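You operate a simulated robot arm through the tools that you are given. There is no shell and no other tool. Be economical: measure what you need, move in short steps, check, and stop when the job is done.

You are at the controls of a simulated two-armed robot. One attempt, no reset.

TASK
Seat the blue-band cell in well A and test it at heat 90.
Fine: take it from the cell holder, switch the tall unit on, set the heat, push start once and wait for the result; touch no other control or cell.

The check looks at the end state, three seconds after you hand in, the way a careful person would. Anything else that was tipped, shoved, dropped, spilled or broken makes it a failure.

THE ROBOT
Two 7-joint arms with fingered hands on one trunk, on a base that drives. Base frame: it is fixed to the floor where the robot stands at the start and does not move with it; the origin is under the middle of the robot, x ahead of it, y to its left, z up; the surface under the hand at the start is at about z = 900. Units: mm, rad, N and s.
The left shoulder is at the start at [70, 162, 1416], the right one opposite. With the tool pointing down near the work surface each hand reaches from about 100 to 780 mm from the robot's upright axis, wherever it stands, measured 20 degrees to its own side. Places, roughly: blue paddle of the tall unit [500, -100, 1000]; cell dial of the tall unit [600, -100, 1100]; clamp dial of the cell holder [500, 100, 900]; clear cover of the low unit [700, 400, 1000]; drain valve of the tall unit [500, 0, 1000]; grey head of the feed stand [500, -300, 1100]; heat dial of the tall unit [600, -200, 1100]; power switch of the tall unit [500, 100, 1000]; start button of the low unit [700, 200, 1000]; start button of the tall unit [500, 0, 1100]; stir switch of the low unit [600, 200, 1000]. Payload 4 kg a hand.
The tool frame of a hand sits at the grasp point between the pads (the TCP): z along the fingers, y along the line on which they close. The tips reach 26 mm beyond it. Largest opening 132 mm; the body of the gripper starts 73 mm behind the TCP. The gripper is a hand of 4 fingers: y runs from the thumb to the fingers, the wrist lies at [0, 0, -224] in the tool frame.
Orientation is told as [roll, pitch, yaw] about the base's x, y, z axes, in that order, counted from this pose: with the fingers straight down and closing along the base's y, the tool's x points along the base's -x, its y along +y and its z along -z.

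THE INTERFACE
- The arms move only by the tool move_arm. It takes "left_plan", "right_plan" or both (then of equal length, played together; a hand with none holds still); each is a list of rows, each a list of 2 entries, a list of its own where there are three numbers: the shift along the tool's x, y, z in mm, then the turn, a rotation vector about the tool's x, y, z in rad. In form: [[[x, y, z], [rx, ry, rz]], ...]. A call has 1 to 8 rows; each row shifts and turns the commanded pose from where the row before left it, along the tool's axes as they then stand. A row lasts 0.2 s, in which the tool goes at most 50 mm and 0.15 rad; a call with a longer step from one row to the next is refused whole. A pose out of reach is approached as far as the arm can. The call stops where the force on the tool passes 40 N (or 10 N more than at its start, if that is more) or the arm is blocked; 0.2 s more then pass. In this call time passes only in rows, and 0.2 s behind the last. The reply holds the time, the measured pose of the TCP, the force on the tool along the base axes, the opening and the grip force, in the units named above and with some noise, with the torque about the TCP (base axes, N m) and any sound that the robot's microphone picked up.
- Cameras (640 x 400 px; columns grow to the right, rows downward): "scene" is now at [133.2, -5.5, 1632.8]; the picture's right is [-0.07, -1.00, 0.00], its down [-0.68, 0.05, -0.73] and it looks along [0.73, -0.05, -0.68] (base axes); focal length 214 px, centre (320, 200). "left" rides on the left gripper at [-73, 6, -94] in its tool frame; the picture's right is [-0.08, -1.00, 0.00], its down [0.78, -0.06, -0.62] and it looks along [0.61, -0.05, 0.79] (tool axes); focal length 230 px, centre (320, 200). "right" rides on the right gripper at [73, 6, -94] in its tool frame; the picture's right is [-0.08, 1.00, 0.00], its down [-0.79, -0.06, -0.62] and it looks along [-0.61, -0.05, 0.79] (tool axes); focal length 230 px, centre (320, 200). There is no depth. A picture from a camera that has moved, and an enlarged one, comes with that camera's place and axes in the base frame and with its lens.
- get_image(camera): a new picture of that camera. It takes no simulated time.
- slide_trunk(by): slides the trunk up (or, below 0, down) by that many mm; the arms and the scene camera ride with it, the base frame stays. It gives what a move gives, with no picture.
- drive_base(legs): drives the robot by 1 to 6 legs, each [ahead, left, turn to the left] in mm, mm and rad, along the robot's own axes; the way and the turn of a leg run together, so that a leg with both is an arc; at most 1500 mm and 3.142 rad a leg. The arms and the cameras ride along, it lands a little off, and it stops where it bumps. It gives what a move gives.
- move_fingers(finger1, finger2, finger3, thumb_bend, hand): sets how far each is bent, from 0 (flat) to 1 (curled in); at 0.3 the hand is open as for a grip, at 0.7 the pads meet at the TCP. One left out holds its place. A second passes; each finger stops where it meets its share of the squeeze, and holds until it gets a number again. It is the only way to open and close the hand. It gives what a move gives, with no picture; readings hold the bend of each and the force on the fingers (four entries, about 0 where the hand has none), thumb and palm.
- aim_head(pan, tilt): turns the head with the scene camera to pan (to the left, within 1.501 rad either way) and tilt (down, from -0.506 to 1.204), counted from straight ahead of the robot. It gives what a move gives.
- close_up(camera, box): a new picture of the part [left, top, right, bottom] of that camera's present view, enlarged. It takes no simulated time.
- sign_off(): hands the job in; it is judged then, once.

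Work in short steps. Places have to be worked out from the pictures, the camera data and where the tool is seen: move nearer, look again, correct. Check each grasp and each placing, and mend what went wrong. You have 120 turns and 88 pictures in all, those below and enlarged ones among them. Open the grippers and draw the arms clear of the work before you hand the job in, unless the task says otherwise; then end with one line.

The tools are called after "Emit:" as a command line: name --argument value ..., lists and objects as JSON in quotes. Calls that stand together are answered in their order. move_arm: Moves the arms, as the interface text tells. Its arguments: {"type":"object","properties":{"left_plan":{"type":"array"},"right_plan":{"type":"array"}},"required":[]} The other tools are called the same way: slide_trunk (by) slides the trunk up or down; move_fingers (finger1, finger2, finger3, thumb_bend, hand) moves the fingers one by one; drive_base (legs) drives the base; aim_head (pan, tilt) turns the head that bears the scene camera; get_image (camera) takes a picture; close_up (camera, box) takes an enlarged picture of a part of a camera's view; sign_off () hands the job in.

At the start:

```text
t: 0.0
left_ee_pos: [368.6, 177.1, 1446.9]
left_tool_rot: [0.001, 0.0, 0.0]
left_ft_force: [0.6, -0.2, -0.7]
left_wrist_torque: [0.03, 0.01, -0.01]
left_width: 131.9
left_finger_force: 0.0
left_shape: jaw
left_bend: [0.3, 0.3, 0.3, 0.3]
left_finger forces: [0.0, 0.0, 0.1, 0.0, 0.1, 0.1]
right_ee_pos: [502.0, -244.6, 1476.2]
right_tool_rot: [0.0, 0.001, -0.001]
right_ft_force: [0.2, -0.7, 0.6]
right_wrist_torque: [0.02, -0.04, 0.01]
right_width: 131.7
right_finger_force: 0.1
right_shape: jaw
right_bend: [0.3, 0.3, 0.3, 0.3]
right_finger forces: [0.1, 0.0, 0.0, 0.1, 0.1, 0.1]
trunk travel left (down, up): [-895.0, 45.0]
robot x, y, heading: [-2.2, 2.2, -0.002]
head pan, tilt: [-0.068, 0.747]
```

scene: 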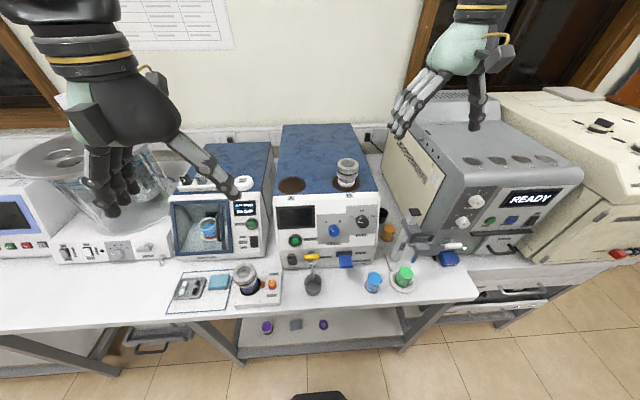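
right: 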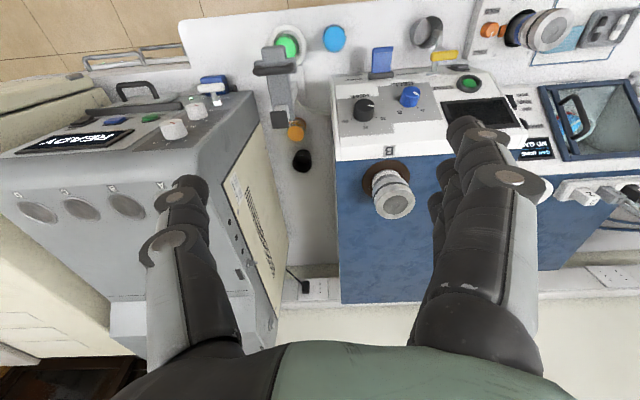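
left: 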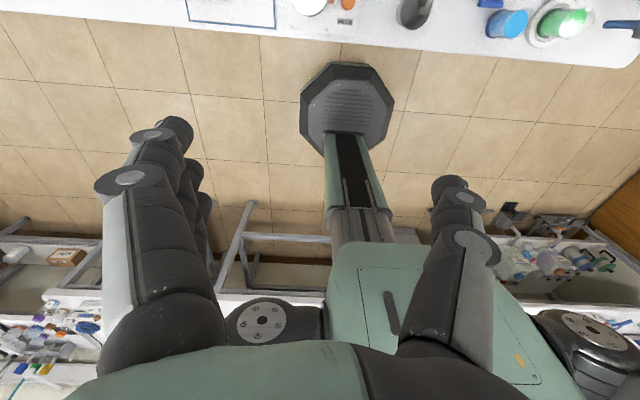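

I'll look closely at the tall unit and the cell holder first.

Emit:
close_up --camera "scene" --box '[260, 120, 400, 210]'

Emit:
close_up --camera "scene" --box '[260, 190, 420, 290]'

Emit:
close_up --camera "scene" --box '[160, 240, 300, 320]'

Emit:
close_up --camera "right" --box '[320, 60, 540, 230]'

```text
4.44 times, centred on (330, 165) of scene
camera zoom: at [133.2, -5.5, 1632.8], right [-0.07, -1.0, 0.0], down [-0.68, 0.05, -0.73], along [0.73, -0.05, -0.68], focal length 953 px, centre (276, 356)
```

zoom: 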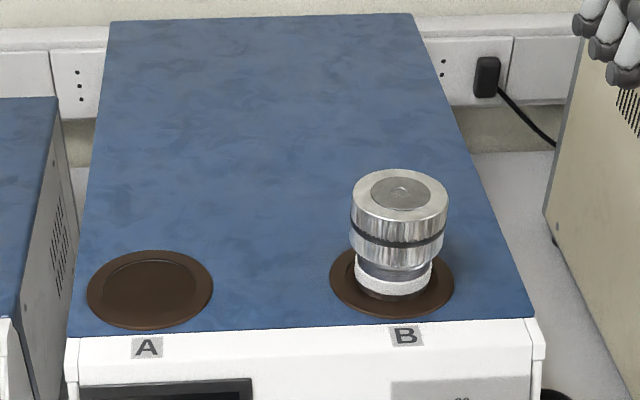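

```text
4.00 times, centred on (340, 240) of scene
camera zoom: at [133.2, -5.5, 1632.8], right [-0.07, -1.0, 0.0], down [-0.68, 0.05, -0.73], along [0.73, -0.05, -0.68], focal length 858 px, centre (240, 40)
```

zoom: 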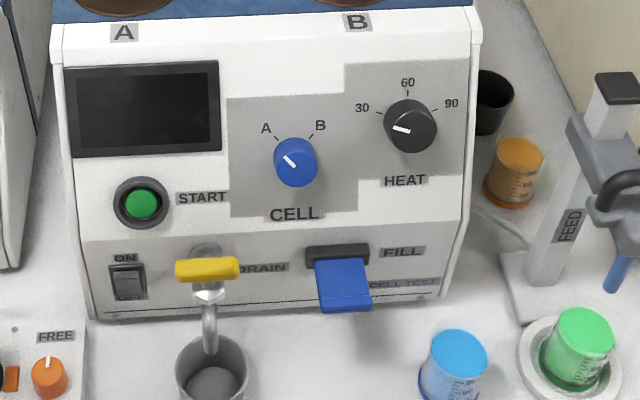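

```text
4.57 times, centred on (230, 280) of scene
camera zoom: at [133.2, -5.5, 1632.8], right [-0.07, -1.0, 0.0], down [-0.68, 0.05, -0.73], along [0.73, -0.05, -0.68], focal length 980 px, centre (731, -166)
```

zoom: 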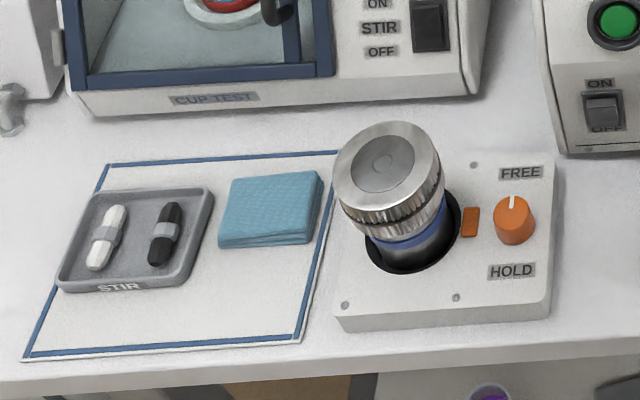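

```text
2.35 times, centred on (430, 145) of right
camera zoom: at [429.2, -239.7, 1568.9], right [0.08, 1.0, 0.0], down [0.79, -0.06, 0.62], along [0.61, -0.05, -0.79], focal length 541 px, centre (61, 329)
```

zoom: 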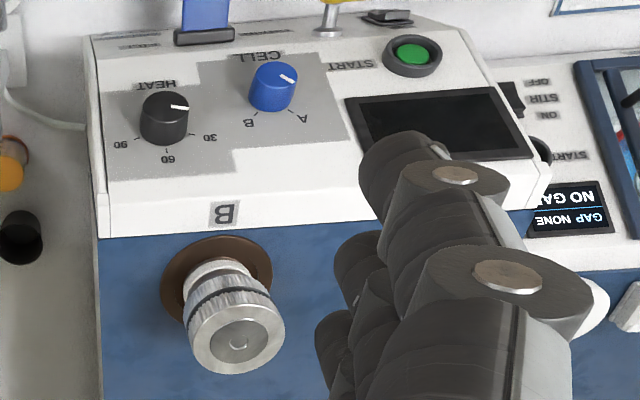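

Power is off, cell dial already at A, clamp dial seems at FREE; I put the blue-band cell's cap at about (475, 206, top ≈1025) and well A at about (692, 50, 1187). I move the left hand above the cell for a better look.

Emit:
move_arm --left_plan '[[[-17.7, 5, 41], [0, 0, 0]], [[-17.7, 5, 41], [0, 0, 0]], [[-17.7, 5, 41], [0, 0, 0]], [[-17.7, 5, 41], [0, 0, 0]], [[-17.7, 5, 41], [0, 0, 0]], [[-17.7, 5, 41], [0, 0, 0]]]'

Emit:
get_image --camera "left"

Emit:
get_image --camera "scene"

```text
t: 1.4
left_ee_pos: [475.1, 208.2, 1199.6]
left_tool_rot: [0.0, -0.001, 0.0]
left_ft_force: [0.2, -0.4, 0.0]
left_wrist_torque: [0.02, -0.01, 0.01]
left_width: 131.6
left_finger_force: 0.2
left_shape: jaw
left_bend: [0.3, 0.3, 0.3, 0.3]
left_finger forces: [0.0, 0.1, 0.0, 0.0, 0.1, 0.0]
right_ee_pos: [504.2, -244.4, 1476.3]
right_tool_rot: [0.0, 0.002, 0.001]
right_ft_force: [-0.4, 0.2, 0.6]
right_wrist_torque: [0.01, 0.0, 0.0]
right_width: 132.0
right_finger_force: 0.0
right_shape: jaw
right_bend: [0.3, 0.3, 0.3, 0.3]
right_finger forces: [0.0, 0.0, 0.0, 0.1, 0.1, 0.0]
trunk travel left (down, up): [-895.0, 45.0]
robot x, y, heading: [-0.5, 0.3, 0.001]
head pan, tilt: [-0.068, 0.747]
```

```text
80 pictures are left
camera left: at [548.5, 213.2, 1292.9], right [0.08, -1.0, 0.0], down [-0.78, -0.06, 0.62], along [-0.61, -0.05, -0.79], focal length 230 px, centre (320, 200)
```

left: 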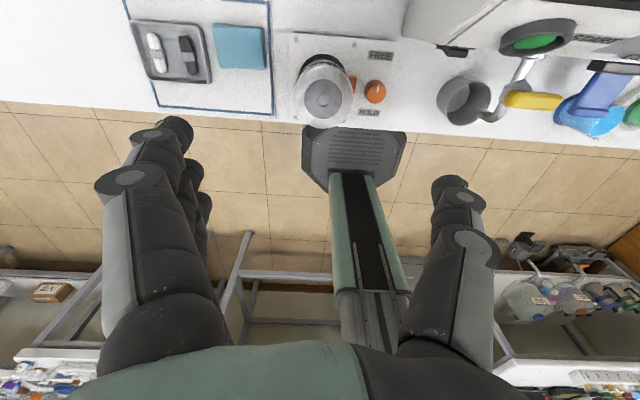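

```text
79 pictures are left
camera scene: at [135.3, -4.7, 1632.6], right [-0.07, -1.0, 0.0], down [-0.68, 0.05, -0.73], along [0.73, -0.05, -0.68], focal length 214 px, centre (320, 200)
```

scene: 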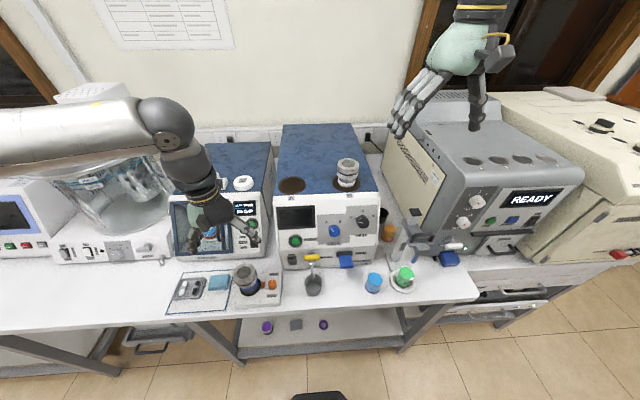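

A closer look at the holder from the left camera, to refine the cap's place and see the clamp setting.

Emit:
close_up --camera "left" --box '[270, 20, 420, 120]'

Emit:
close_up --camera "scene" --box '[220, 250, 300, 310]'

```text
4.00 times, centred on (345, 70) of left
camera zoom: at [548.5, 213.2, 1292.9], right [0.08, -1.0, 0.0], down [-0.78, -0.06, 0.62], along [-0.61, -0.05, -0.79], focal length 920 px, centre (220, 720)
```

zoom: 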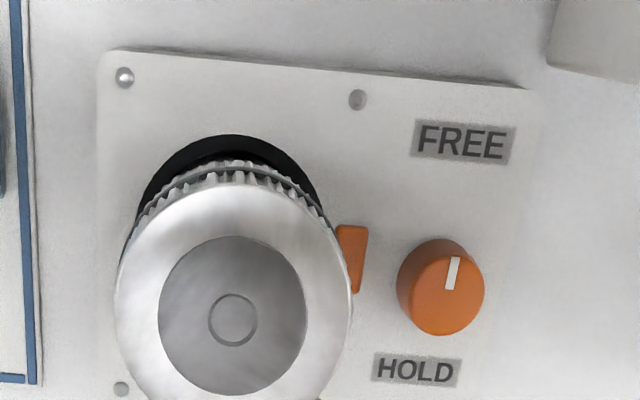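

```text
6.67 times, centred on (260, 280) of scene
camera zoom: at [135.3, -4.7, 1632.6], right [-0.07, -1.0, 0.0], down [-0.68, 0.05, -0.73], along [0.73, -0.05, -0.68], focal length 1430 px, centre (720, -333)
```

zoom: 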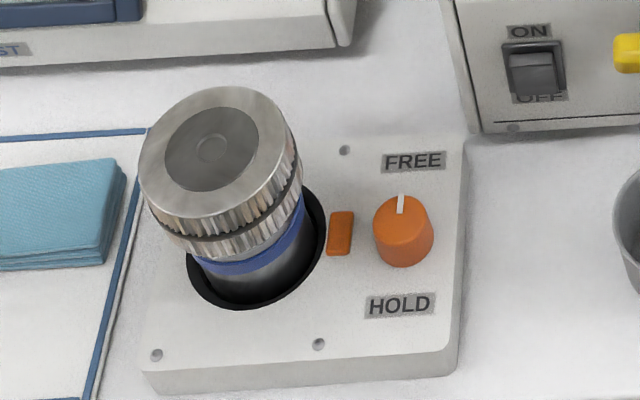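

Clamp is at FREE; cap centre triangulates to (481, 204), top z ≈ 1026, diameter ≈ 64. I narrow the hand a bit and descend to z ≈ 1045 to check first.

Emit:
move_fingers --hand "left" --finger1 0.38 --finger2 0.38 --finger3 0.38 --thumb_bend 0.38

Emit:
move_arm --left_plan '[[[-2, -1.5, 38], [0, 0, 0]], [[-2, -1.5, 38], [0, 0, 0]], [[-1.6, -1.2, 38], [0, 0, 0]], [[0, 0, 30], [0, 0, 0]]]'

Emit:
get_image --camera "left"

Emit:
close_up --camera "scene" --box '[160, 200, 320, 310]'

```text
t: 2.4
left_ee_pos: [473.2, 206.9, 1200.6]
left_tool_rot: [-0.001, -0.001, 0.001]
left_ft_force: [-0.2, 1.0, 0.7]
left_wrist_torque: [0.01, 0.02, 0.01]
left_width: 111.4
left_finger_force: 0.1
left_shape: fingers
left_bend: [0.38, 0.38, 0.38, 0.38]
left_finger forces: [0.0, 0.0, 0.1, 0.0, 0.0, 0.0]
right_ee_pos: [501.5, -244.8, 1476.2]
right_tool_rot: [0.0, 0.0, -0.001]
right_ft_force: [0.0, -0.5, -0.2]
right_wrist_torque: [0.03, 0.01, 0.0]
right_width: 131.7
right_finger_force: 0.0
right_shape: jaw
right_bend: [0.3, 0.3, 0.3, 0.3]
right_finger forces: [0.1, 0.0, 0.0, 0.0, 0.0, 0.1]
trunk travel left (down, up): [-895.0, 45.0]
robot x, y, heading: [1.3, 0.6, 0.0]
head pan, tilt: [-0.068, 0.747]
```

```text
t: 3.4
left_ee_pos: [482.6, 206.4, 1057.7]
left_tool_rot: [-0.001, -0.001, 0.001]
left_ft_force: [0.1, -0.3, -0.3]
left_wrist_torque: [-0.05, -0.01, -0.02]
left_width: 111.3
left_finger_force: 0.1
left_shape: fingers
left_bend: [0.38, 0.38, 0.38, 0.38]
left_finger forces: [0.1, 0.0, 0.0, 0.1, 0.1, 0.0]
right_ee_pos: [502.4, -244.6, 1475.3]
right_tool_rot: [0.002, 0.002, 0.001]
right_ft_force: [-0.5, -0.4, -1.0]
right_wrist_torque: [-0.02, -0.01, -0.01]
right_width: 132.0
right_finger_force: 0.0
right_shape: jaw
right_bend: [0.3, 0.3, 0.3, 0.3]
right_finger forces: [0.0, 0.0, 0.0, 0.0, 0.0, 0.0]
trunk travel left (down, up): [-895.0, 45.0]
robot x, y, heading: [1.3, -1.5, -0.002]
head pan, tilt: [-0.068, 0.747]
```

```text
76 pictures are left
camera left: at [554.3, 210.5, 1151.6], right [0.08, -1.0, 0.0], down [-0.79, -0.06, 0.62], along [-0.61, -0.05, -0.79], focal length 230 px, centre (320, 200)
```

left: 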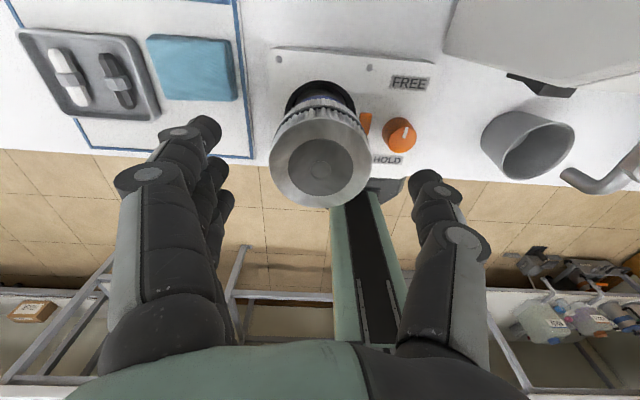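

```text
3.64 times, centred on (240, 255) of scene
camera zoom: at [133.9, -4.9, 1632.8], right [-0.07, -1.0, 0.0], down [-0.68, 0.05, -0.73], along [0.73, -0.05, -0.68], focal length 780 px, centre (611, 0)
```

zoom: 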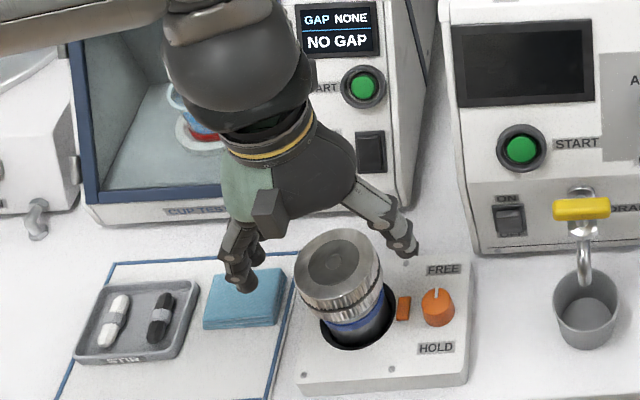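

Aligned with the cap. I go down about 49 mm so the pads sit around the knurled cap, then close.

Emit:
move_arm --left_plan '[[[0, 0, 25], [0, 0, 0]], [[0, 0, 24], [0, 0, 0]]]'

Emit:
close_up --camera "scene" --box '[180, 210, 300, 310]'

```text
t: 4.0
left_ee_pos: [482.3, 205.8, 1010.1]
left_tool_rot: [0.0, 0.001, -0.002]
left_ft_force: [1.1, -0.3, 0.2]
left_wrist_torque: [0.0, 0.02, 0.01]
left_width: 111.1
left_finger_force: 0.1
left_shape: fingers
left_bend: [0.38, 0.38, 0.38, 0.38]
left_finger forces: [0.0, 0.0, 0.0, 0.0, 0.0, 0.0]
right_ee_pos: [504.2, -246.6, 1476.9]
right_tool_rot: [-0.001, 0.002, 0.0]
right_ft_force: [-0.8, -0.6, -0.4]
right_wrist_torque: [0.02, 0.0, 0.0]
right_width: 131.9
right_finger_force: 0.1
right_shape: jaw
right_bend: [0.3, 0.3, 0.3, 0.3]
right_finger forces: [0.0, 0.1, 0.0, 0.0, 0.1, 0.0]
trunk travel left (down, up): [-895.0, 45.0]
robot x, y, heading: [-0.4, 3.7, -0.004]
head pan, tilt: [-0.068, 0.747]
```

```text
4.00 times, centred on (240, 260) of scene
camera zoom: at [134.2, -4.8, 1632.7], right [-0.07, -1.0, 0.0], down [-0.68, 0.05, -0.73], along [0.73, -0.05, -0.68], focal length 858 px, centre (640, -40)
```

zoom: 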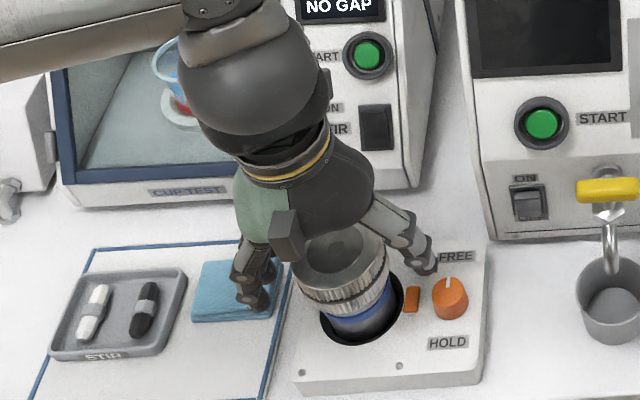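

Hand straddles the cap and clears the dial. Closing on the cap.

Emit:
move_fingers --hand "left" --finger1 0.62 --finger2 0.62 --finger3 0.62 --thumb_bend 0.62

Emit:
close_up --camera "scene" --box '[180, 210, 300, 310]'

Emit:
get_image --camera "left"

```text
t: 5.0
left_ee_pos: [481.6, 205.6, 1010.3]
left_tool_rot: [0.0, 0.001, 0.0]
left_ft_force: [0.2, 0.6, -1.3]
left_wrist_torque: [0.07, -0.03, -0.02]
left_width: 57.7
left_finger_force: 14.1
left_shape: fingers
left_bend: [0.57, 0.52, 0.56, 0.56]
left_finger forces: [3.4, 6.9, 4.2, 0.1, 14.1, 0.0]
right_ee_pos: [501.6, -245.3, 1477.2]
right_tool_rot: [-0.001, 0.003, -0.001]
right_ft_force: [0.6, 0.6, 0.0]
right_wrist_torque: [-0.03, 0.02, -0.02]
right_width: 131.5
right_finger_force: 0.0
right_shape: jaw
right_bend: [0.3, 0.3, 0.3, 0.3]
right_finger forces: [0.0, 0.0, 0.0, 0.1, 0.0, 0.0]
trunk travel left (down, up): [-895.0, 45.0]
robot x, y, heading: [-2.3, -0.0, 0.001]
head pan, tilt: [-0.068, 0.747]
```

```text
4.00 times, centred on (240, 260) of scene
camera zoom: at [133.7, -5.4, 1632.7], right [-0.07, -1.0, 0.0], down [-0.68, 0.05, -0.73], along [0.73, -0.05, -0.68], focal length 858 px, centre (640, -40)
```

zoom: 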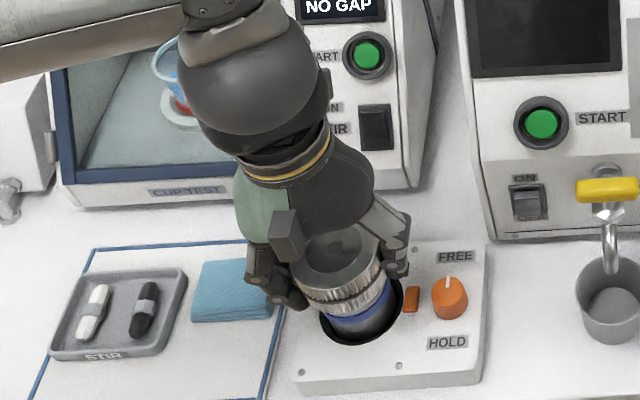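

```text
72 pictures are left
camera left: at [553.8, 210.6, 1103.6], right [0.08, -1.0, 0.0], down [-0.78, -0.06, 0.62], along [-0.62, -0.05, -0.79], focal length 230 px, centre (320, 200)
```

left: 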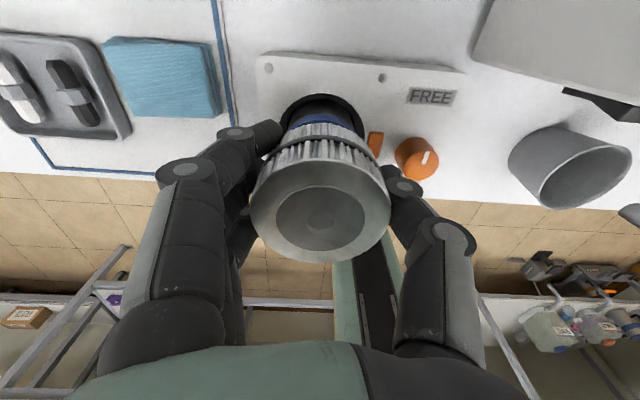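

Gripped at 14 N; I command a firmer squeeze, then lift a little and check it comes up.

Emit:
move_fingers --hand "left" --finger1 0.75 --finger2 0.75 --finger3 0.75 --thumb_bend 0.75

Emit:
move_arm --left_plan '[[[0, 0, -10], [0, 0, 0]], [[0, 0, -15], [0, 0, 0]], [[0, 0, -15], [0, 0, 0]]]'

Emit:
get_image --camera "left"

Emit:
close_up --camera "scene" --box '[180, 210, 300, 310]'

```text
t: 6.0
left_ee_pos: [482.7, 206.2, 1010.0]
left_tool_rot: [-0.001, 0.0, 0.0]
left_ft_force: [0.9, 0.5, -1.9]
left_wrist_torque: [0.08, -0.04, -0.02]
left_width: 55.8
left_finger_force: 24.1
left_shape: fingers
left_bend: [0.57, 0.52, 0.56, 0.58]
left_finger forces: [7.6, 8.6, 9.0, 0.0, 23.0, 0.0]
right_ee_pos: [502.9, -244.4, 1475.9]
right_tool_rot: [0.001, 0.002, -0.001]
right_ft_force: [-0.5, -0.4, 0.3]
right_wrist_torque: [0.0, 0.0, -0.03]
right_width: 131.9
right_finger_force: 0.1
right_shape: jaw
right_bend: [0.3, 0.3, 0.3, 0.3]
right_finger forces: [0.0, 0.0, 0.0, 0.0, 0.0, 0.1]
trunk travel left (down, up): [-895.0, 45.0]
robot x, y, heading: [-1.5, 0.2, -0.002]
head pan, tilt: [-0.068, 0.747]
```

```text
t: 6.8
left_ee_pos: [480.0, 204.3, 1048.5]
left_tool_rot: [0.0, 0.003, 0.0]
left_ft_force: [0.1, 0.6, -4.6]
left_wrist_torque: [0.0, 0.0, -0.02]
left_width: 56.0
left_finger_force: 23.7
left_shape: fingers
left_bend: [0.57, 0.52, 0.56, 0.58]
left_finger forces: [7.5, 8.2, 9.2, 0.0, 22.7, 0.1]
right_ee_pos: [503.0, -245.1, 1475.9]
right_tool_rot: [0.001, -0.002, 0.001]
right_ft_force: [-0.2, -0.1, -0.7]
right_wrist_torque: [0.0, 0.02, 0.0]
right_width: 131.8
right_finger_force: 0.1
right_shape: jaw
right_bend: [0.3, 0.3, 0.3, 0.3]
right_finger forces: [0.0, 0.0, 0.0, 0.0, 0.1, 0.0]
trunk travel left (down, up): [-895.0, 45.0]
robot x, y, heading: [-2.3, 1.9, 0.001]
head pan, tilt: [-0.068, 0.747]
```

```text
71 pictures are left
camera left: at [553.1, 209.2, 1142.5], right [0.08, -1.0, 0.0], down [-0.78, -0.06, 0.62], along [-0.62, -0.05, -0.79], focal length 230 px, centre (320, 200)
```

left: 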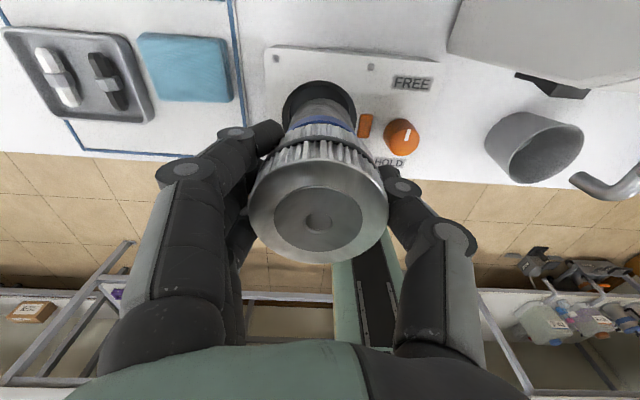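

```text
4.00 times, centred on (240, 260) of scene
camera zoom: at [133.5, -5.4, 1632.7], right [-0.07, -1.0, 0.0], down [-0.68, 0.05, -0.73], along [0.73, -0.05, -0.68], focal length 858 px, centre (640, -40)
```

zoom: 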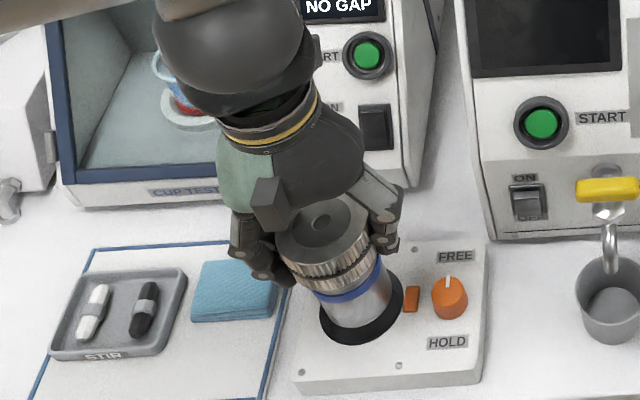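

It lifts out cleanly. I raise it straight up well above the unit's top.

Emit:
move_arm --left_plan '[[[0, 0, -40], [0, 0, 0]], [[0, 0, -45], [0, 0, 0]], [[0, 0, -45], [0, 0, 0]], [[0, 0, -45], [0, 0, 0]], [[0, 0, -45], [0, 0, 0]], [[0, 0, -45], [0, 0, 0]], [[0, 0, -40], [0, 0, 0]], [[0, 0, -20], [0, 0, 0]]]'

Emit:
get_image --camera "scene"

Emit:
get_image --camera "left"

```text
t: 8.6
left_ee_pos: [478.8, 202.3, 1373.3]
left_tool_rot: [-0.001, -0.001, 0.0]
left_ft_force: [1.0, -0.5, -4.0]
left_wrist_torque: [0.0, 0.01, -0.02]
left_width: 55.8
left_finger_force: 23.5
left_shape: fingers
left_bend: [0.57, 0.51, 0.56, 0.58]
left_finger forces: [7.4, 8.2, 9.2, 0.1, 22.5, 0.0]
right_ee_pos: [501.6, -245.2, 1476.0]
right_tool_rot: [0.0, -0.001, 0.0]
right_ft_force: [-0.6, -0.1, -0.6]
right_wrist_torque: [0.01, 0.01, 0.01]
right_width: 132.0
right_finger_force: 0.1
right_shape: jaw
right_bend: [0.3, 0.3, 0.3, 0.3]
right_finger forces: [0.0, 0.1, 0.0, 0.0, 0.0, 0.0]
trunk travel left (down, up): [-895.0, 45.0]
robot x, y, heading: [-1.3, -2.1, -0.001]
head pan, tilt: [-0.068, 0.747]
```

```text
69 pictures are left
camera scene: at [133.1, -5.9, 1632.7], right [-0.07, -1.0, 0.0], down [-0.68, 0.05, -0.73], along [0.73, -0.05, -0.68], focal length 214 px, centre (320, 200)
```

scene: 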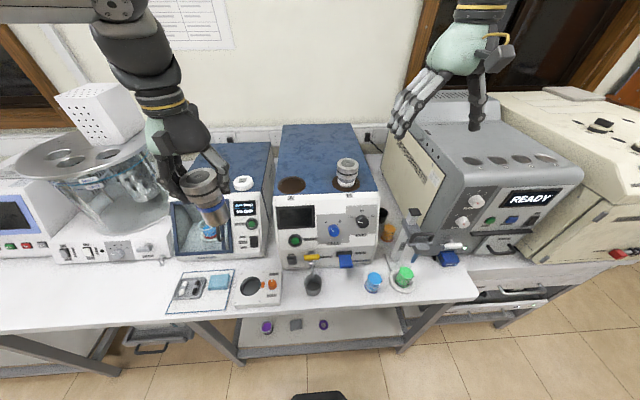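

```text
68 pictures are left
camera left: at [550.8, 207.3, 1466.5], right [0.08, -1.0, 0.0], down [-0.78, -0.06, 0.62], along [-0.61, -0.05, -0.79], focal length 230 px, centre (320, 200)
```

left: 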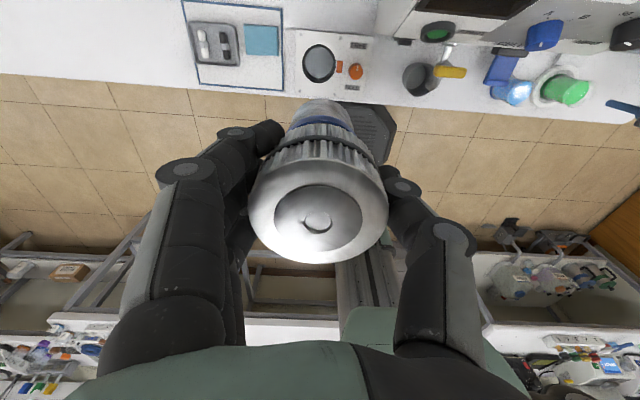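

Close-up of the held cell to see its length and uprightness.

Emit:
close_up --camera "scene" --box '[140, 130, 300, 250]'

```text
3.33 times, centred on (220, 190) of scene
camera zoom: at [133.1, -5.9, 1632.7], right [-0.07, -1.0, 0.0], down [-0.68, 0.05, -0.73], along [0.73, -0.05, -0.68], focal length 715 px, centre (653, 233)
```

zoom: 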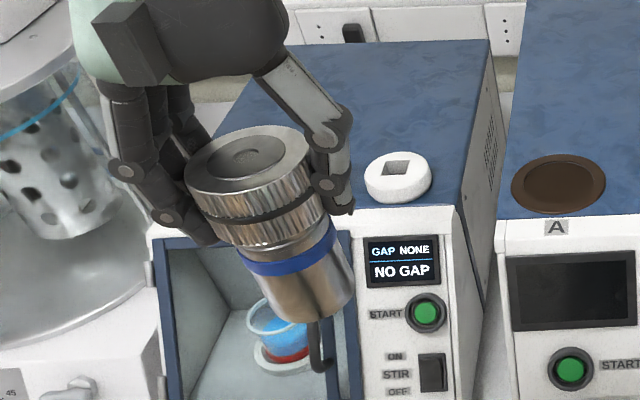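

Cell is upright, ~117 mm long, bottom ≈105 mm below the TCP. I carry it level to above well A (est. (692, 50)).

Emit:
move_arm --left_plan '[[[-20, -15, -5], [0, 0, 0]], [[-35, -25, -5], [0, 0, 0]], [[-35, -25, 0], [0, 0, 0]], [[-35, -25, 0], [0, 0, 0]], [[-35, -25, 0], [0, 0, 0]], [[-30, -22, 0], [0, 0, 0]], [[-23, -15, 0], [0, 0, 0]]]'

Emit:
get_image --camera "scene"

Emit:
get_image --camera "left"

Emit:
get_image --camera "right"

```text
t: 10.2
left_ee_pos: [640.0, 90.5, 1383.2]
left_tool_rot: [-0.001, 0.001, 0.0]
left_ft_force: [-0.9, 0.4, -4.9]
left_wrist_torque: [0.0, -0.03, 0.02]
left_width: 55.6
left_finger_force: 23.5
left_shape: fingers
left_bend: [0.57, 0.51, 0.56, 0.58]
left_finger forces: [7.5, 8.0, 9.1, 0.0, 22.1, 0.0]
left hand out of reach, approached as far as the arm can: row 6, 7
right_ee_pos: [502.5, -241.3, 1476.0]
right_tool_rot: [-0.001, -0.001, -0.001]
right_ft_force: [-0.2, -1.1, -0.1]
right_wrist_torque: [-0.05, 0.02, 0.0]
right_width: 131.8
right_finger_force: 0.0
right_shape: jaw
right_bend: [0.3, 0.3, 0.3, 0.3]
right_finger forces: [0.0, 0.1, 0.0, 0.0, 0.1, 0.0]
trunk travel left (down, up): [-895.0, 45.0]
robot x, y, heading: [-4.9, -1.0, 0.002]
head pan, tilt: [-0.068, 0.747]
```

```text
66 pictures are left
camera scene: at [132.6, -2.3, 1632.8], right [-0.07, -1.0, 0.0], down [-0.68, 0.04, -0.73], along [0.73, -0.05, -0.68], focal length 214 px, centre (320, 200)
```

scene: 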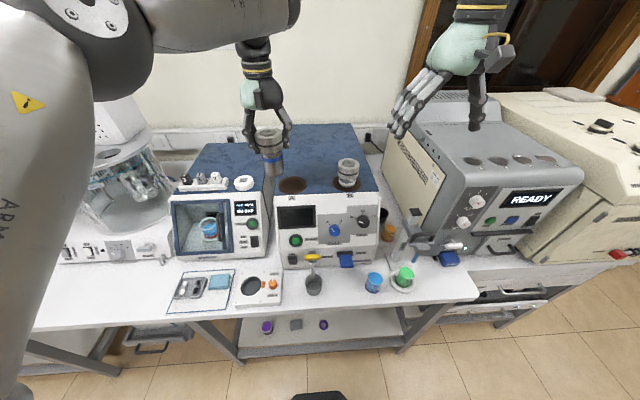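

```text
65 pictures are left
camera left: at [711.6, 95.0, 1475.9], right [0.08, -1.0, 0.0], down [-0.79, -0.06, 0.62], along [-0.61, -0.05, -0.79], focal length 230 px, centre (320, 200)
```

left: 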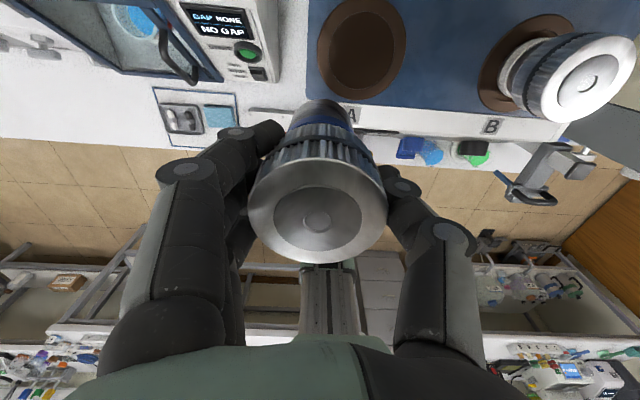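

```text
64 pictures are left
camera right: at [428.6, -236.5, 1569.6], right [0.08, 1.0, 0.0], down [0.79, -0.06, 0.62], along [0.61, -0.05, -0.79], focal length 230 px, centre (320, 200)
```

right: 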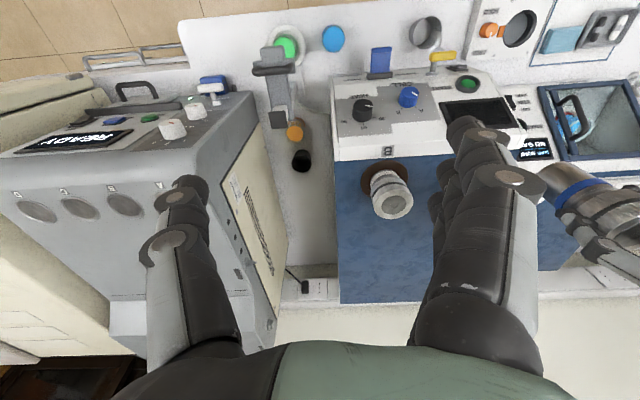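

The arm ran out of reach; left camera places well A at about (694, 49). I drive 65 mm ahead (hand and cell are clear of everything at this height).

Emit:
drive_base --legs '[[65, 0, 0]]'

Emit:
get_image --camera "left"

```text
t: 11.2
left_ee_pos: [691.9, 85.2, 1388.7]
left_tool_rot: [0.0, -0.011, -0.001]
left_ft_force: [-2.0, -0.6, -4.5]
left_wrist_torque: [0.02, -0.03, 0.01]
left_width: 55.4
left_finger_force: 23.0
left_shape: fingers
left_bend: [0.57, 0.52, 0.56, 0.58]
left_finger forces: [7.3, 8.0, 9.3, 0.1, 22.1, 0.1]
right_ee_pos: [552.4, -246.7, 1480.6]
right_tool_rot: [-0.001, -0.011, -0.001]
right_ft_force: [-1.0, 0.3, -0.3]
right_wrist_torque: [0.01, -0.11, -0.02]
right_width: 131.7
right_finger_force: 0.1
right_shape: jaw
right_bend: [0.3, 0.3, 0.3, 0.3]
right_finger forces: [0.0, 0.0, 0.0, 0.1, 0.0, 0.0]
trunk travel left (down, up): [-895.0, 45.0]
robot x, y, heading: [64.3, 1.2, -0.005]
head pan, tilt: [-0.068, 0.747]
```

```text
63 pictures are left
camera left: at [762.7, 89.5, 1483.5], right [0.08, -1.0, 0.0], down [-0.79, -0.06, 0.61], along [-0.61, -0.05, -0.79], focal length 230 px, centre (320, 200)
```

left: 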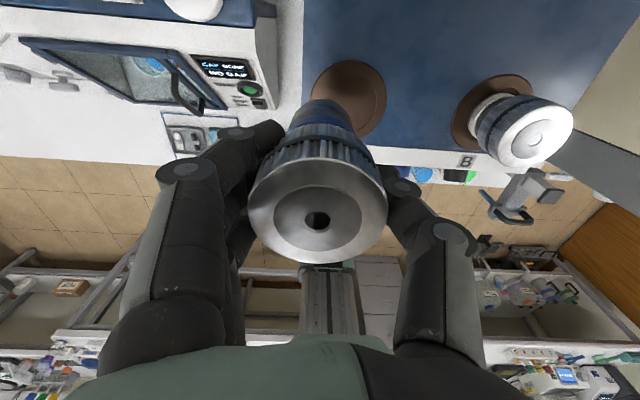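

Well A again computes to (695, 49.5). I make a small move toward it and see how the commanded pose behaves after the reach limit.

Emit:
move_arm --left_plan '[[[0, -12, 0], [0, 0, 0]]]'

```text
t: 11.6
left_ee_pos: [711.1, 71.1, 1378.4]
left_tool_rot: [0.0, 0.006, -0.001]
left_ft_force: [0.1, 0.1, -6.0]
left_wrist_torque: [0.0, -0.03, 0.0]
left_width: 56.0
left_finger_force: 23.5
left_shape: fingers
left_bend: [0.58, 0.51, 0.56, 0.58]
left_finger forces: [7.5, 8.0, 9.3, 0.0, 22.2, 0.1]
right_ee_pos: [573.2, -246.9, 1472.7]
right_tool_rot: [0.002, 0.006, -0.002]
right_ft_force: [1.2, 0.5, -0.3]
right_wrist_torque: [0.03, 0.03, -0.01]
right_width: 131.8
right_finger_force: 0.1
right_shape: jaw
right_bend: [0.3, 0.3, 0.3, 0.3]
right_finger forces: [0.1, 0.0, 0.0, 0.0, 0.0, 0.0]
trunk travel left (down, up): [-895.0, 45.0]
robot x, y, heading: [62.9, -2.1, -0.005]
head pan, tilt: [-0.068, 0.747]
```

Swaying settles; I shift toward (695, 50) and look.

Emit:
move_arm --left_plan '[[[6, -10, 0], [0, 0, 0]], [[6, -10, 0], [0, 0, 0]], [[0, 0, 0], [0, 0, 0]], [[0, 0, 0], [0, 0, 0]]]'

Emit:
get_image --camera "left"

Emit:
close_up --camera "scene" --box '[220, 100, 400, 250]'

```text
t: 12.6
left_ee_pos: [689.9, 53.6, 1384.6]
left_tool_rot: [0.0, -0.002, -0.002]
left_ft_force: [-0.6, -0.2, -4.6]
left_wrist_torque: [0.02, 0.01, -0.01]
left_width: 55.7
left_finger_force: 23.2
left_shape: fingers
left_bend: [0.58, 0.52, 0.56, 0.58]
left_finger forces: [7.4, 8.0, 9.3, 0.0, 22.0, 0.1]
right_ee_pos: [564.2, -245.0, 1476.9]
right_tool_rot: [-0.001, -0.003, -0.001]
right_ft_force: [-0.5, 0.7, 1.4]
right_wrist_torque: [-0.03, -0.01, 0.01]
right_width: 131.6
right_finger_force: 0.0
right_shape: jaw
right_bend: [0.3, 0.3, 0.3, 0.3]
right_finger forces: [0.0, 0.0, 0.1, 0.0, 0.0, 0.1]
trunk travel left (down, up): [-895.0, 45.0]
robot x, y, heading: [63.0, -2.6, 0.0]
head pan, tilt: [-0.068, 0.747]
```

```text
62 pictures are left
camera left: at [762.4, 58.1, 1477.0], right [0.08, -1.0, 0.0], down [-0.79, -0.06, 0.62], along [-0.61, -0.05, -0.79], focal length 230 px, centre (320, 200)
```

left: 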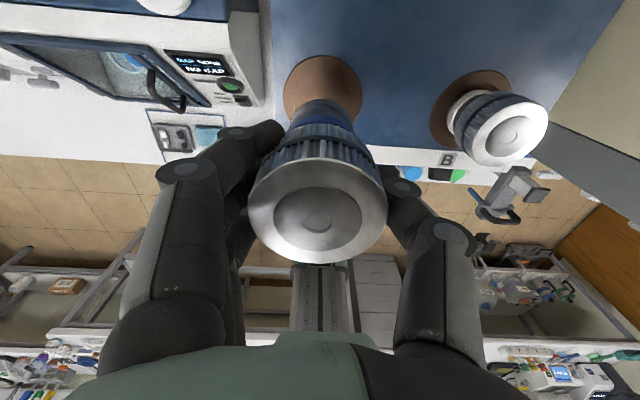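

```text
2.67 times, centred on (310, 175) of scene
camera zoom: at [195.9, -5.6, 1632.9], right [-0.07, -1.0, 0.0], down [-0.68, 0.05, -0.73], along [0.73, -0.05, -0.68], focal length 572 px, centre (347, 267)
```

zoom: 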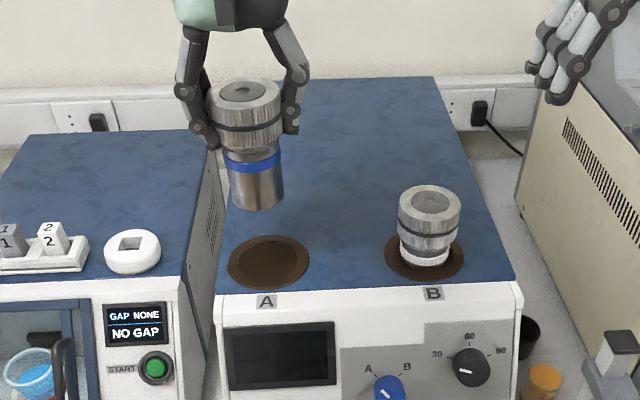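

Well A triangulates to (696, 51, ~1182) and the cell axis to about (691, 53). Correct and descend 45 mm, then look again.

Emit:
move_arm --left_plan '[[[-5.5, -2.5, 0], [0, 0, 0]], [[0, 0, 20], [0, 0, 0]], [[0, 0, 25], [0, 0, 0]], [[0, 0, 0], [0, 0, 0]]]'

Emit:
get_image --camera "left"

Emit:
close_up --camera "scene" --box '[250, 110, 350, 200]'

```text
t: 13.6
left_ee_pos: [697.7, 49.9, 1338.9]
left_tool_rot: [0.0, 0.002, -0.002]
left_ft_force: [-0.6, -0.2, -4.8]
left_wrist_torque: [0.04, -0.01, 0.01]
left_width: 55.6
left_finger_force: 23.2
left_shape: fingers
left_bend: [0.58, 0.52, 0.56, 0.58]
left_finger forces: [7.2, 7.9, 9.4, 0.0, 22.0, 0.0]
right_ee_pos: [566.7, -246.3, 1475.5]
right_tool_rot: [0.0, 0.0, -0.003]
right_ft_force: [0.3, -0.4, -0.1]
right_wrist_torque: [0.02, 0.0, -0.02]
right_width: 131.9
right_finger_force: 0.1
right_shape: jaw
right_bend: [0.3, 0.3, 0.3, 0.3]
right_finger forces: [0.0, 0.0, 0.0, 0.1, 0.0, 0.0]
trunk travel left (down, up): [-895.0, 45.0]
robot x, y, heading: [63.9, -0.2, -0.0]
head pan, tilt: [-0.068, 0.747]
```

```text
60 pictures are left
camera left: at [770.6, 54.6, 1432.2], right [0.08, -1.0, 0.0], down [-0.79, -0.06, 0.62], along [-0.61, -0.05, -0.79], focal length 230 px, centre (320, 200)
```

left: 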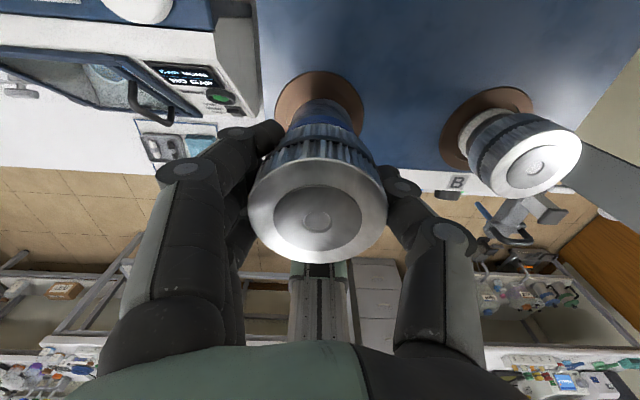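

```text
4.44 times, centred on (300, 155) of scene
camera zoom: at [198.2, -6.6, 1632.6], right [-0.07, -1.0, 0.0], down [-0.68, 0.05, -0.73], along [0.73, -0.05, -0.68], focal length 953 px, centre (409, 400)
```

zoom: 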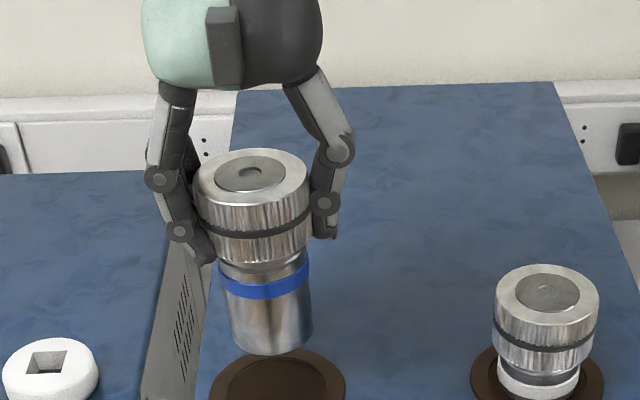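

Nearly aligned. Descend 30 mm more to just above the rim and check from both cameras.

Emit:
move_arm --left_plan '[[[0, -1, 15], [0, 0, 0]], [[0, 0, 15], [0, 0, 0]], [[0, 0, 0], [0, 0, 0]], [[0, 0, 0], [0, 0, 0]]]'

Emit:
close_up --camera "left" --box '[240, 40, 440, 190]'

Emit:
close_up --camera "scene" --box '[250, 130, 350, 220]'

```text
t: 14.6
left_ee_pos: [697.8, 50.9, 1309.1]
left_tool_rot: [0.0, -0.001, -0.001]
left_ft_force: [0.2, 0.2, -4.6]
left_wrist_torque: [-0.03, -0.01, -0.01]
left_width: 55.4
left_finger_force: 23.1
left_shape: fingers
left_bend: [0.58, 0.52, 0.56, 0.58]
left_finger forces: [7.3, 7.9, 9.4, 0.0, 22.0, 0.0]
right_ee_pos: [565.4, -245.3, 1476.6]
right_tool_rot: [0.001, 0.001, -0.002]
right_ft_force: [-0.1, 0.0, 0.2]
right_wrist_torque: [-0.03, 0.03, 0.02]
right_width: 132.0
right_finger_force: 0.1
right_shape: jaw
right_bend: [0.3, 0.3, 0.3, 0.3]
right_finger forces: [0.1, 0.0, 0.0, 0.0, 0.0, 0.0]
trunk travel left (down, up): [-895.0, 45.0]
robot x, y, heading: [65.2, -1.7, 0.002]
head pan, tilt: [-0.068, 0.747]
```

```text
2.67 times, centred on (340, 115) of left
camera zoom: at [770.2, 55.1, 1402.0], right [0.08, -1.0, 0.0], down [-0.79, -0.06, 0.62], along [-0.61, -0.05, -0.79], focal length 614 px, centre (267, 427)
```

zoom: 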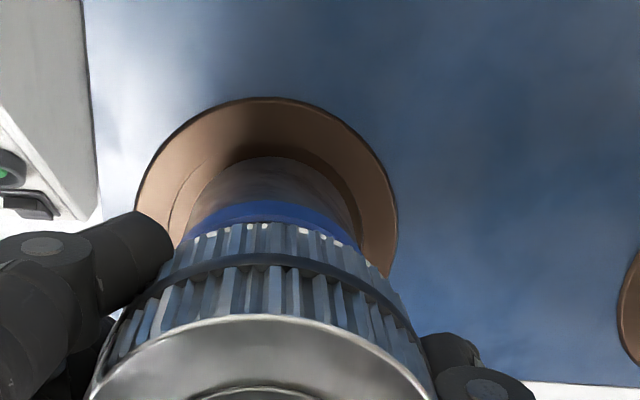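

```text
4.44 times, centred on (300, 175) of scene
camera zoom: at [197.3, -5.9, 1632.7], right [-0.07, -1.0, 0.0], down [-0.68, 0.05, -0.73], along [0.73, -0.05, -0.68], focal length 953 px, centre (409, 311)
```

zoom: 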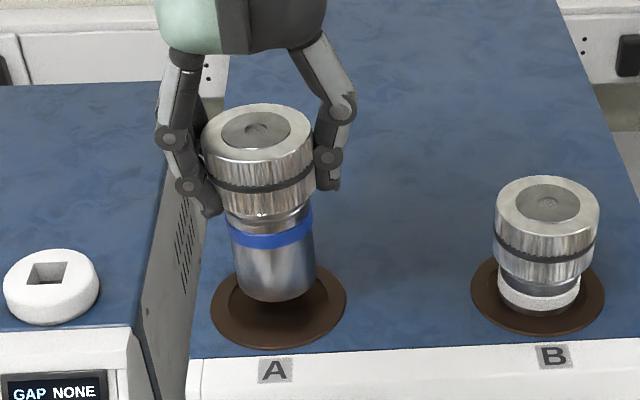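

Alignment is within about 1–2 mm in both views. I lower slowly into the well, watching force.

Emit:
move_arm --left_plan '[[[0, 0.5, 6], [0, 0, 0]], [[0, 0, 6], [0, 0, 0]], [[0, 0, 6], [0, 0, 0]], [[0, 0, 5], [0, 0, 0]], [[0, 0, 5], [0, 0, 0]], [[0, 0, 5], [0, 0, 0]], [[0, 0, 0], [0, 0, 0]]]'

Emit:
close_up --camera "scene" --box '[250, 130, 350, 220]'

```text
t: 16.2
left_ee_pos: [698.1, 52.2, 1275.3]
left_tool_rot: [0.001, 0.001, 0.0]
left_ft_force: [-3.7, 1.5, -2.4]
left_wrist_torque: [0.11, 0.26, -0.02]
left_width: 55.5
left_finger_force: 23.7
left_shape: fingers
left_bend: [0.57, 0.51, 0.56, 0.59]
left_finger forces: [7.2, 8.1, 10.3, 0.1, 21.4, 0.0]
right_ee_pos: [565.1, -245.9, 1476.9]
right_tool_rot: [0.0, 0.0, -0.002]
right_ft_force: [0.2, 0.3, -0.1]
right_wrist_torque: [0.01, 0.0, 0.01]
right_width: 131.7
right_finger_force: 0.0
right_shape: jaw
right_bend: [0.3, 0.3, 0.3, 0.3]
right_finger forces: [0.0, 0.0, 0.1, 0.1, 0.0, 0.0]
trunk travel left (down, up): [-895.0, 45.0]
robot x, y, heading: [63.1, 0.6, 0.0]
head pan, tilt: [-0.068, 0.747]
```

```text
4.44 times, centred on (300, 175) of scene
camera zoom: at [196.8, -5.7, 1632.7], right [-0.07, -1.0, 0.0], down [-0.68, 0.05, -0.73], along [0.73, -0.05, -0.68], focal length 953 px, centre (409, 311)
```

zoom: 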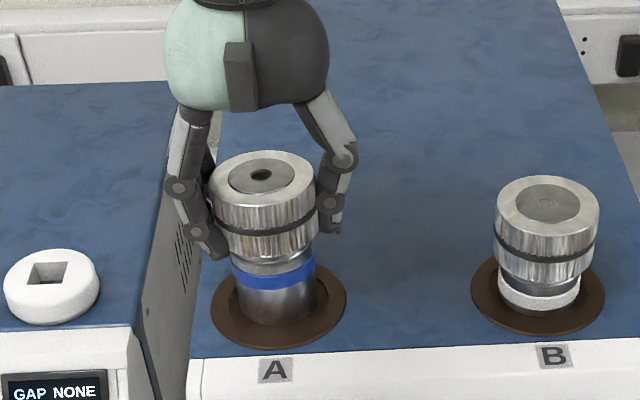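

It's entering the well with light side force. I ease 1 mm toward the robot and continue down in small steps until it seats.

Emit:
move_arm --left_plan '[[[1, 0.5, 3], [0, 0, 0]], [[0, 0, 4], [0, 0, 0]], [[0, 0, 4], [0, 0, 0]], [[0, 0, 4], [0, 0, 0]], [[0, 0, 0], [0, 0, 0]]]'

Emit:
close_up --camera "scene" --box '[250, 130, 350, 220]'

```text
t: 17.4
left_ee_pos: [696.4, 51.2, 1260.7]
left_tool_rot: [-0.002, 0.0, -0.003]
left_ft_force: [-2.9, -1.4, -3.7]
left_wrist_torque: [-0.09, 0.13, -0.01]
left_width: 55.1
left_finger_force: 23.8
left_shape: fingers
left_bend: [0.57, 0.51, 0.56, 0.59]
left_finger forces: [7.1, 7.7, 9.5, 0.0, 22.3, 0.0]
right_ee_pos: [565.2, -245.4, 1476.5]
right_tool_rot: [0.0, -0.001, -0.003]
right_ft_force: [0.5, -0.1, -0.8]
right_wrist_torque: [0.04, 0.02, 0.0]
right_width: 131.8
right_finger_force: 0.0
right_shape: jaw
right_bend: [0.3, 0.3, 0.3, 0.3]
right_finger forces: [0.0, 0.0, 0.0, 0.0, 0.1, 0.1]
trunk travel left (down, up): [-895.0, 45.0]
robot x, y, heading: [65.9, -0.5, -0.003]
head pan, tilt: [-0.068, 0.747]
```

```text
4.44 times, centred on (300, 175) of scene
camera zoom: at [196.9, -6.4, 1632.7], right [-0.07, -1.0, 0.0], down [-0.68, 0.05, -0.73], along [0.73, -0.05, -0.68], focal length 953 px, centre (409, 311)
```

zoom: 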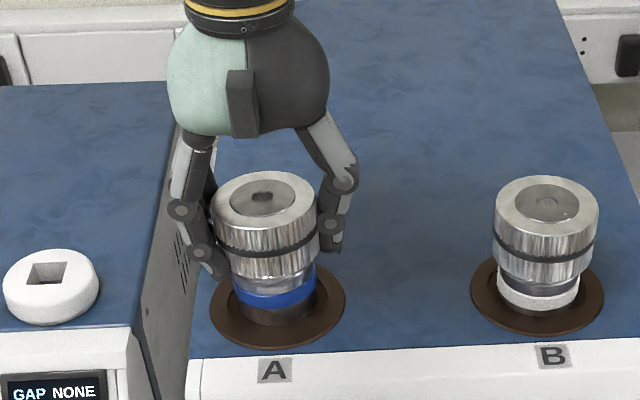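

Going in well. Continue down, about 12–15 mm more expected.

Emit:
move_arm --left_plan '[[[0.7, 0, 3], [0, 0, 0]], [[0, 0, 3], [0, 0, 0]], [[0, 0, 3], [0, 0, 0]], [[0, 0, 3], [0, 0, 0]], [[0, 0, 3], [0, 0, 0]], [[0, 0, 3], [0, 0, 0]]]'

Emit:
close_up --camera "scene" --box '[250, 130, 350, 220]'

```text
t: 18.8
left_ee_pos: [692.7, 49.7, 1247.7]
left_tool_rot: [-0.001, -0.01, -0.002]
left_ft_force: [-3.2, -1.9, 32.7]
left_wrist_torque: [0.18, 0.2, -0.04]
left_width: 55.2
left_finger_force: 25.4
left_shape: fingers
left_bend: [0.6, 0.53, 0.59, 0.59]
left_finger forces: [8.1, 7.2, 10.7, 0.0, 24.7, 0.0]
right_ee_pos: [559.5, -245.8, 1478.7]
right_tool_rot: [0.0, -0.005, -0.001]
right_ft_force: [0.6, -0.4, -1.0]
right_wrist_torque: [0.02, 0.02, 0.0]
right_width: 132.0
right_finger_force: 0.0
right_shape: jaw
right_bend: [0.3, 0.3, 0.3, 0.3]
right_finger forces: [0.0, 0.1, 0.0, 0.0, 0.0, 0.0]
trunk travel left (down, up): [-895.0, 45.0]
robot x, y, heading: [62.0, 1.7, -0.0]
head pan, tilt: [-0.068, 0.747]
```

```text
4.44 times, centred on (300, 175) of scene
camera zoom: at [190.7, -6.8, 1633.8], right [-0.07, -1.0, 0.0], down [-0.68, 0.05, -0.74], along [0.73, -0.05, -0.68], focal length 953 px, centre (409, 311)
```

zoom: 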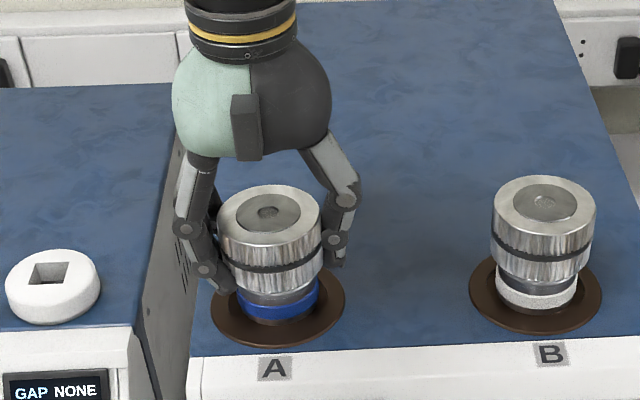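

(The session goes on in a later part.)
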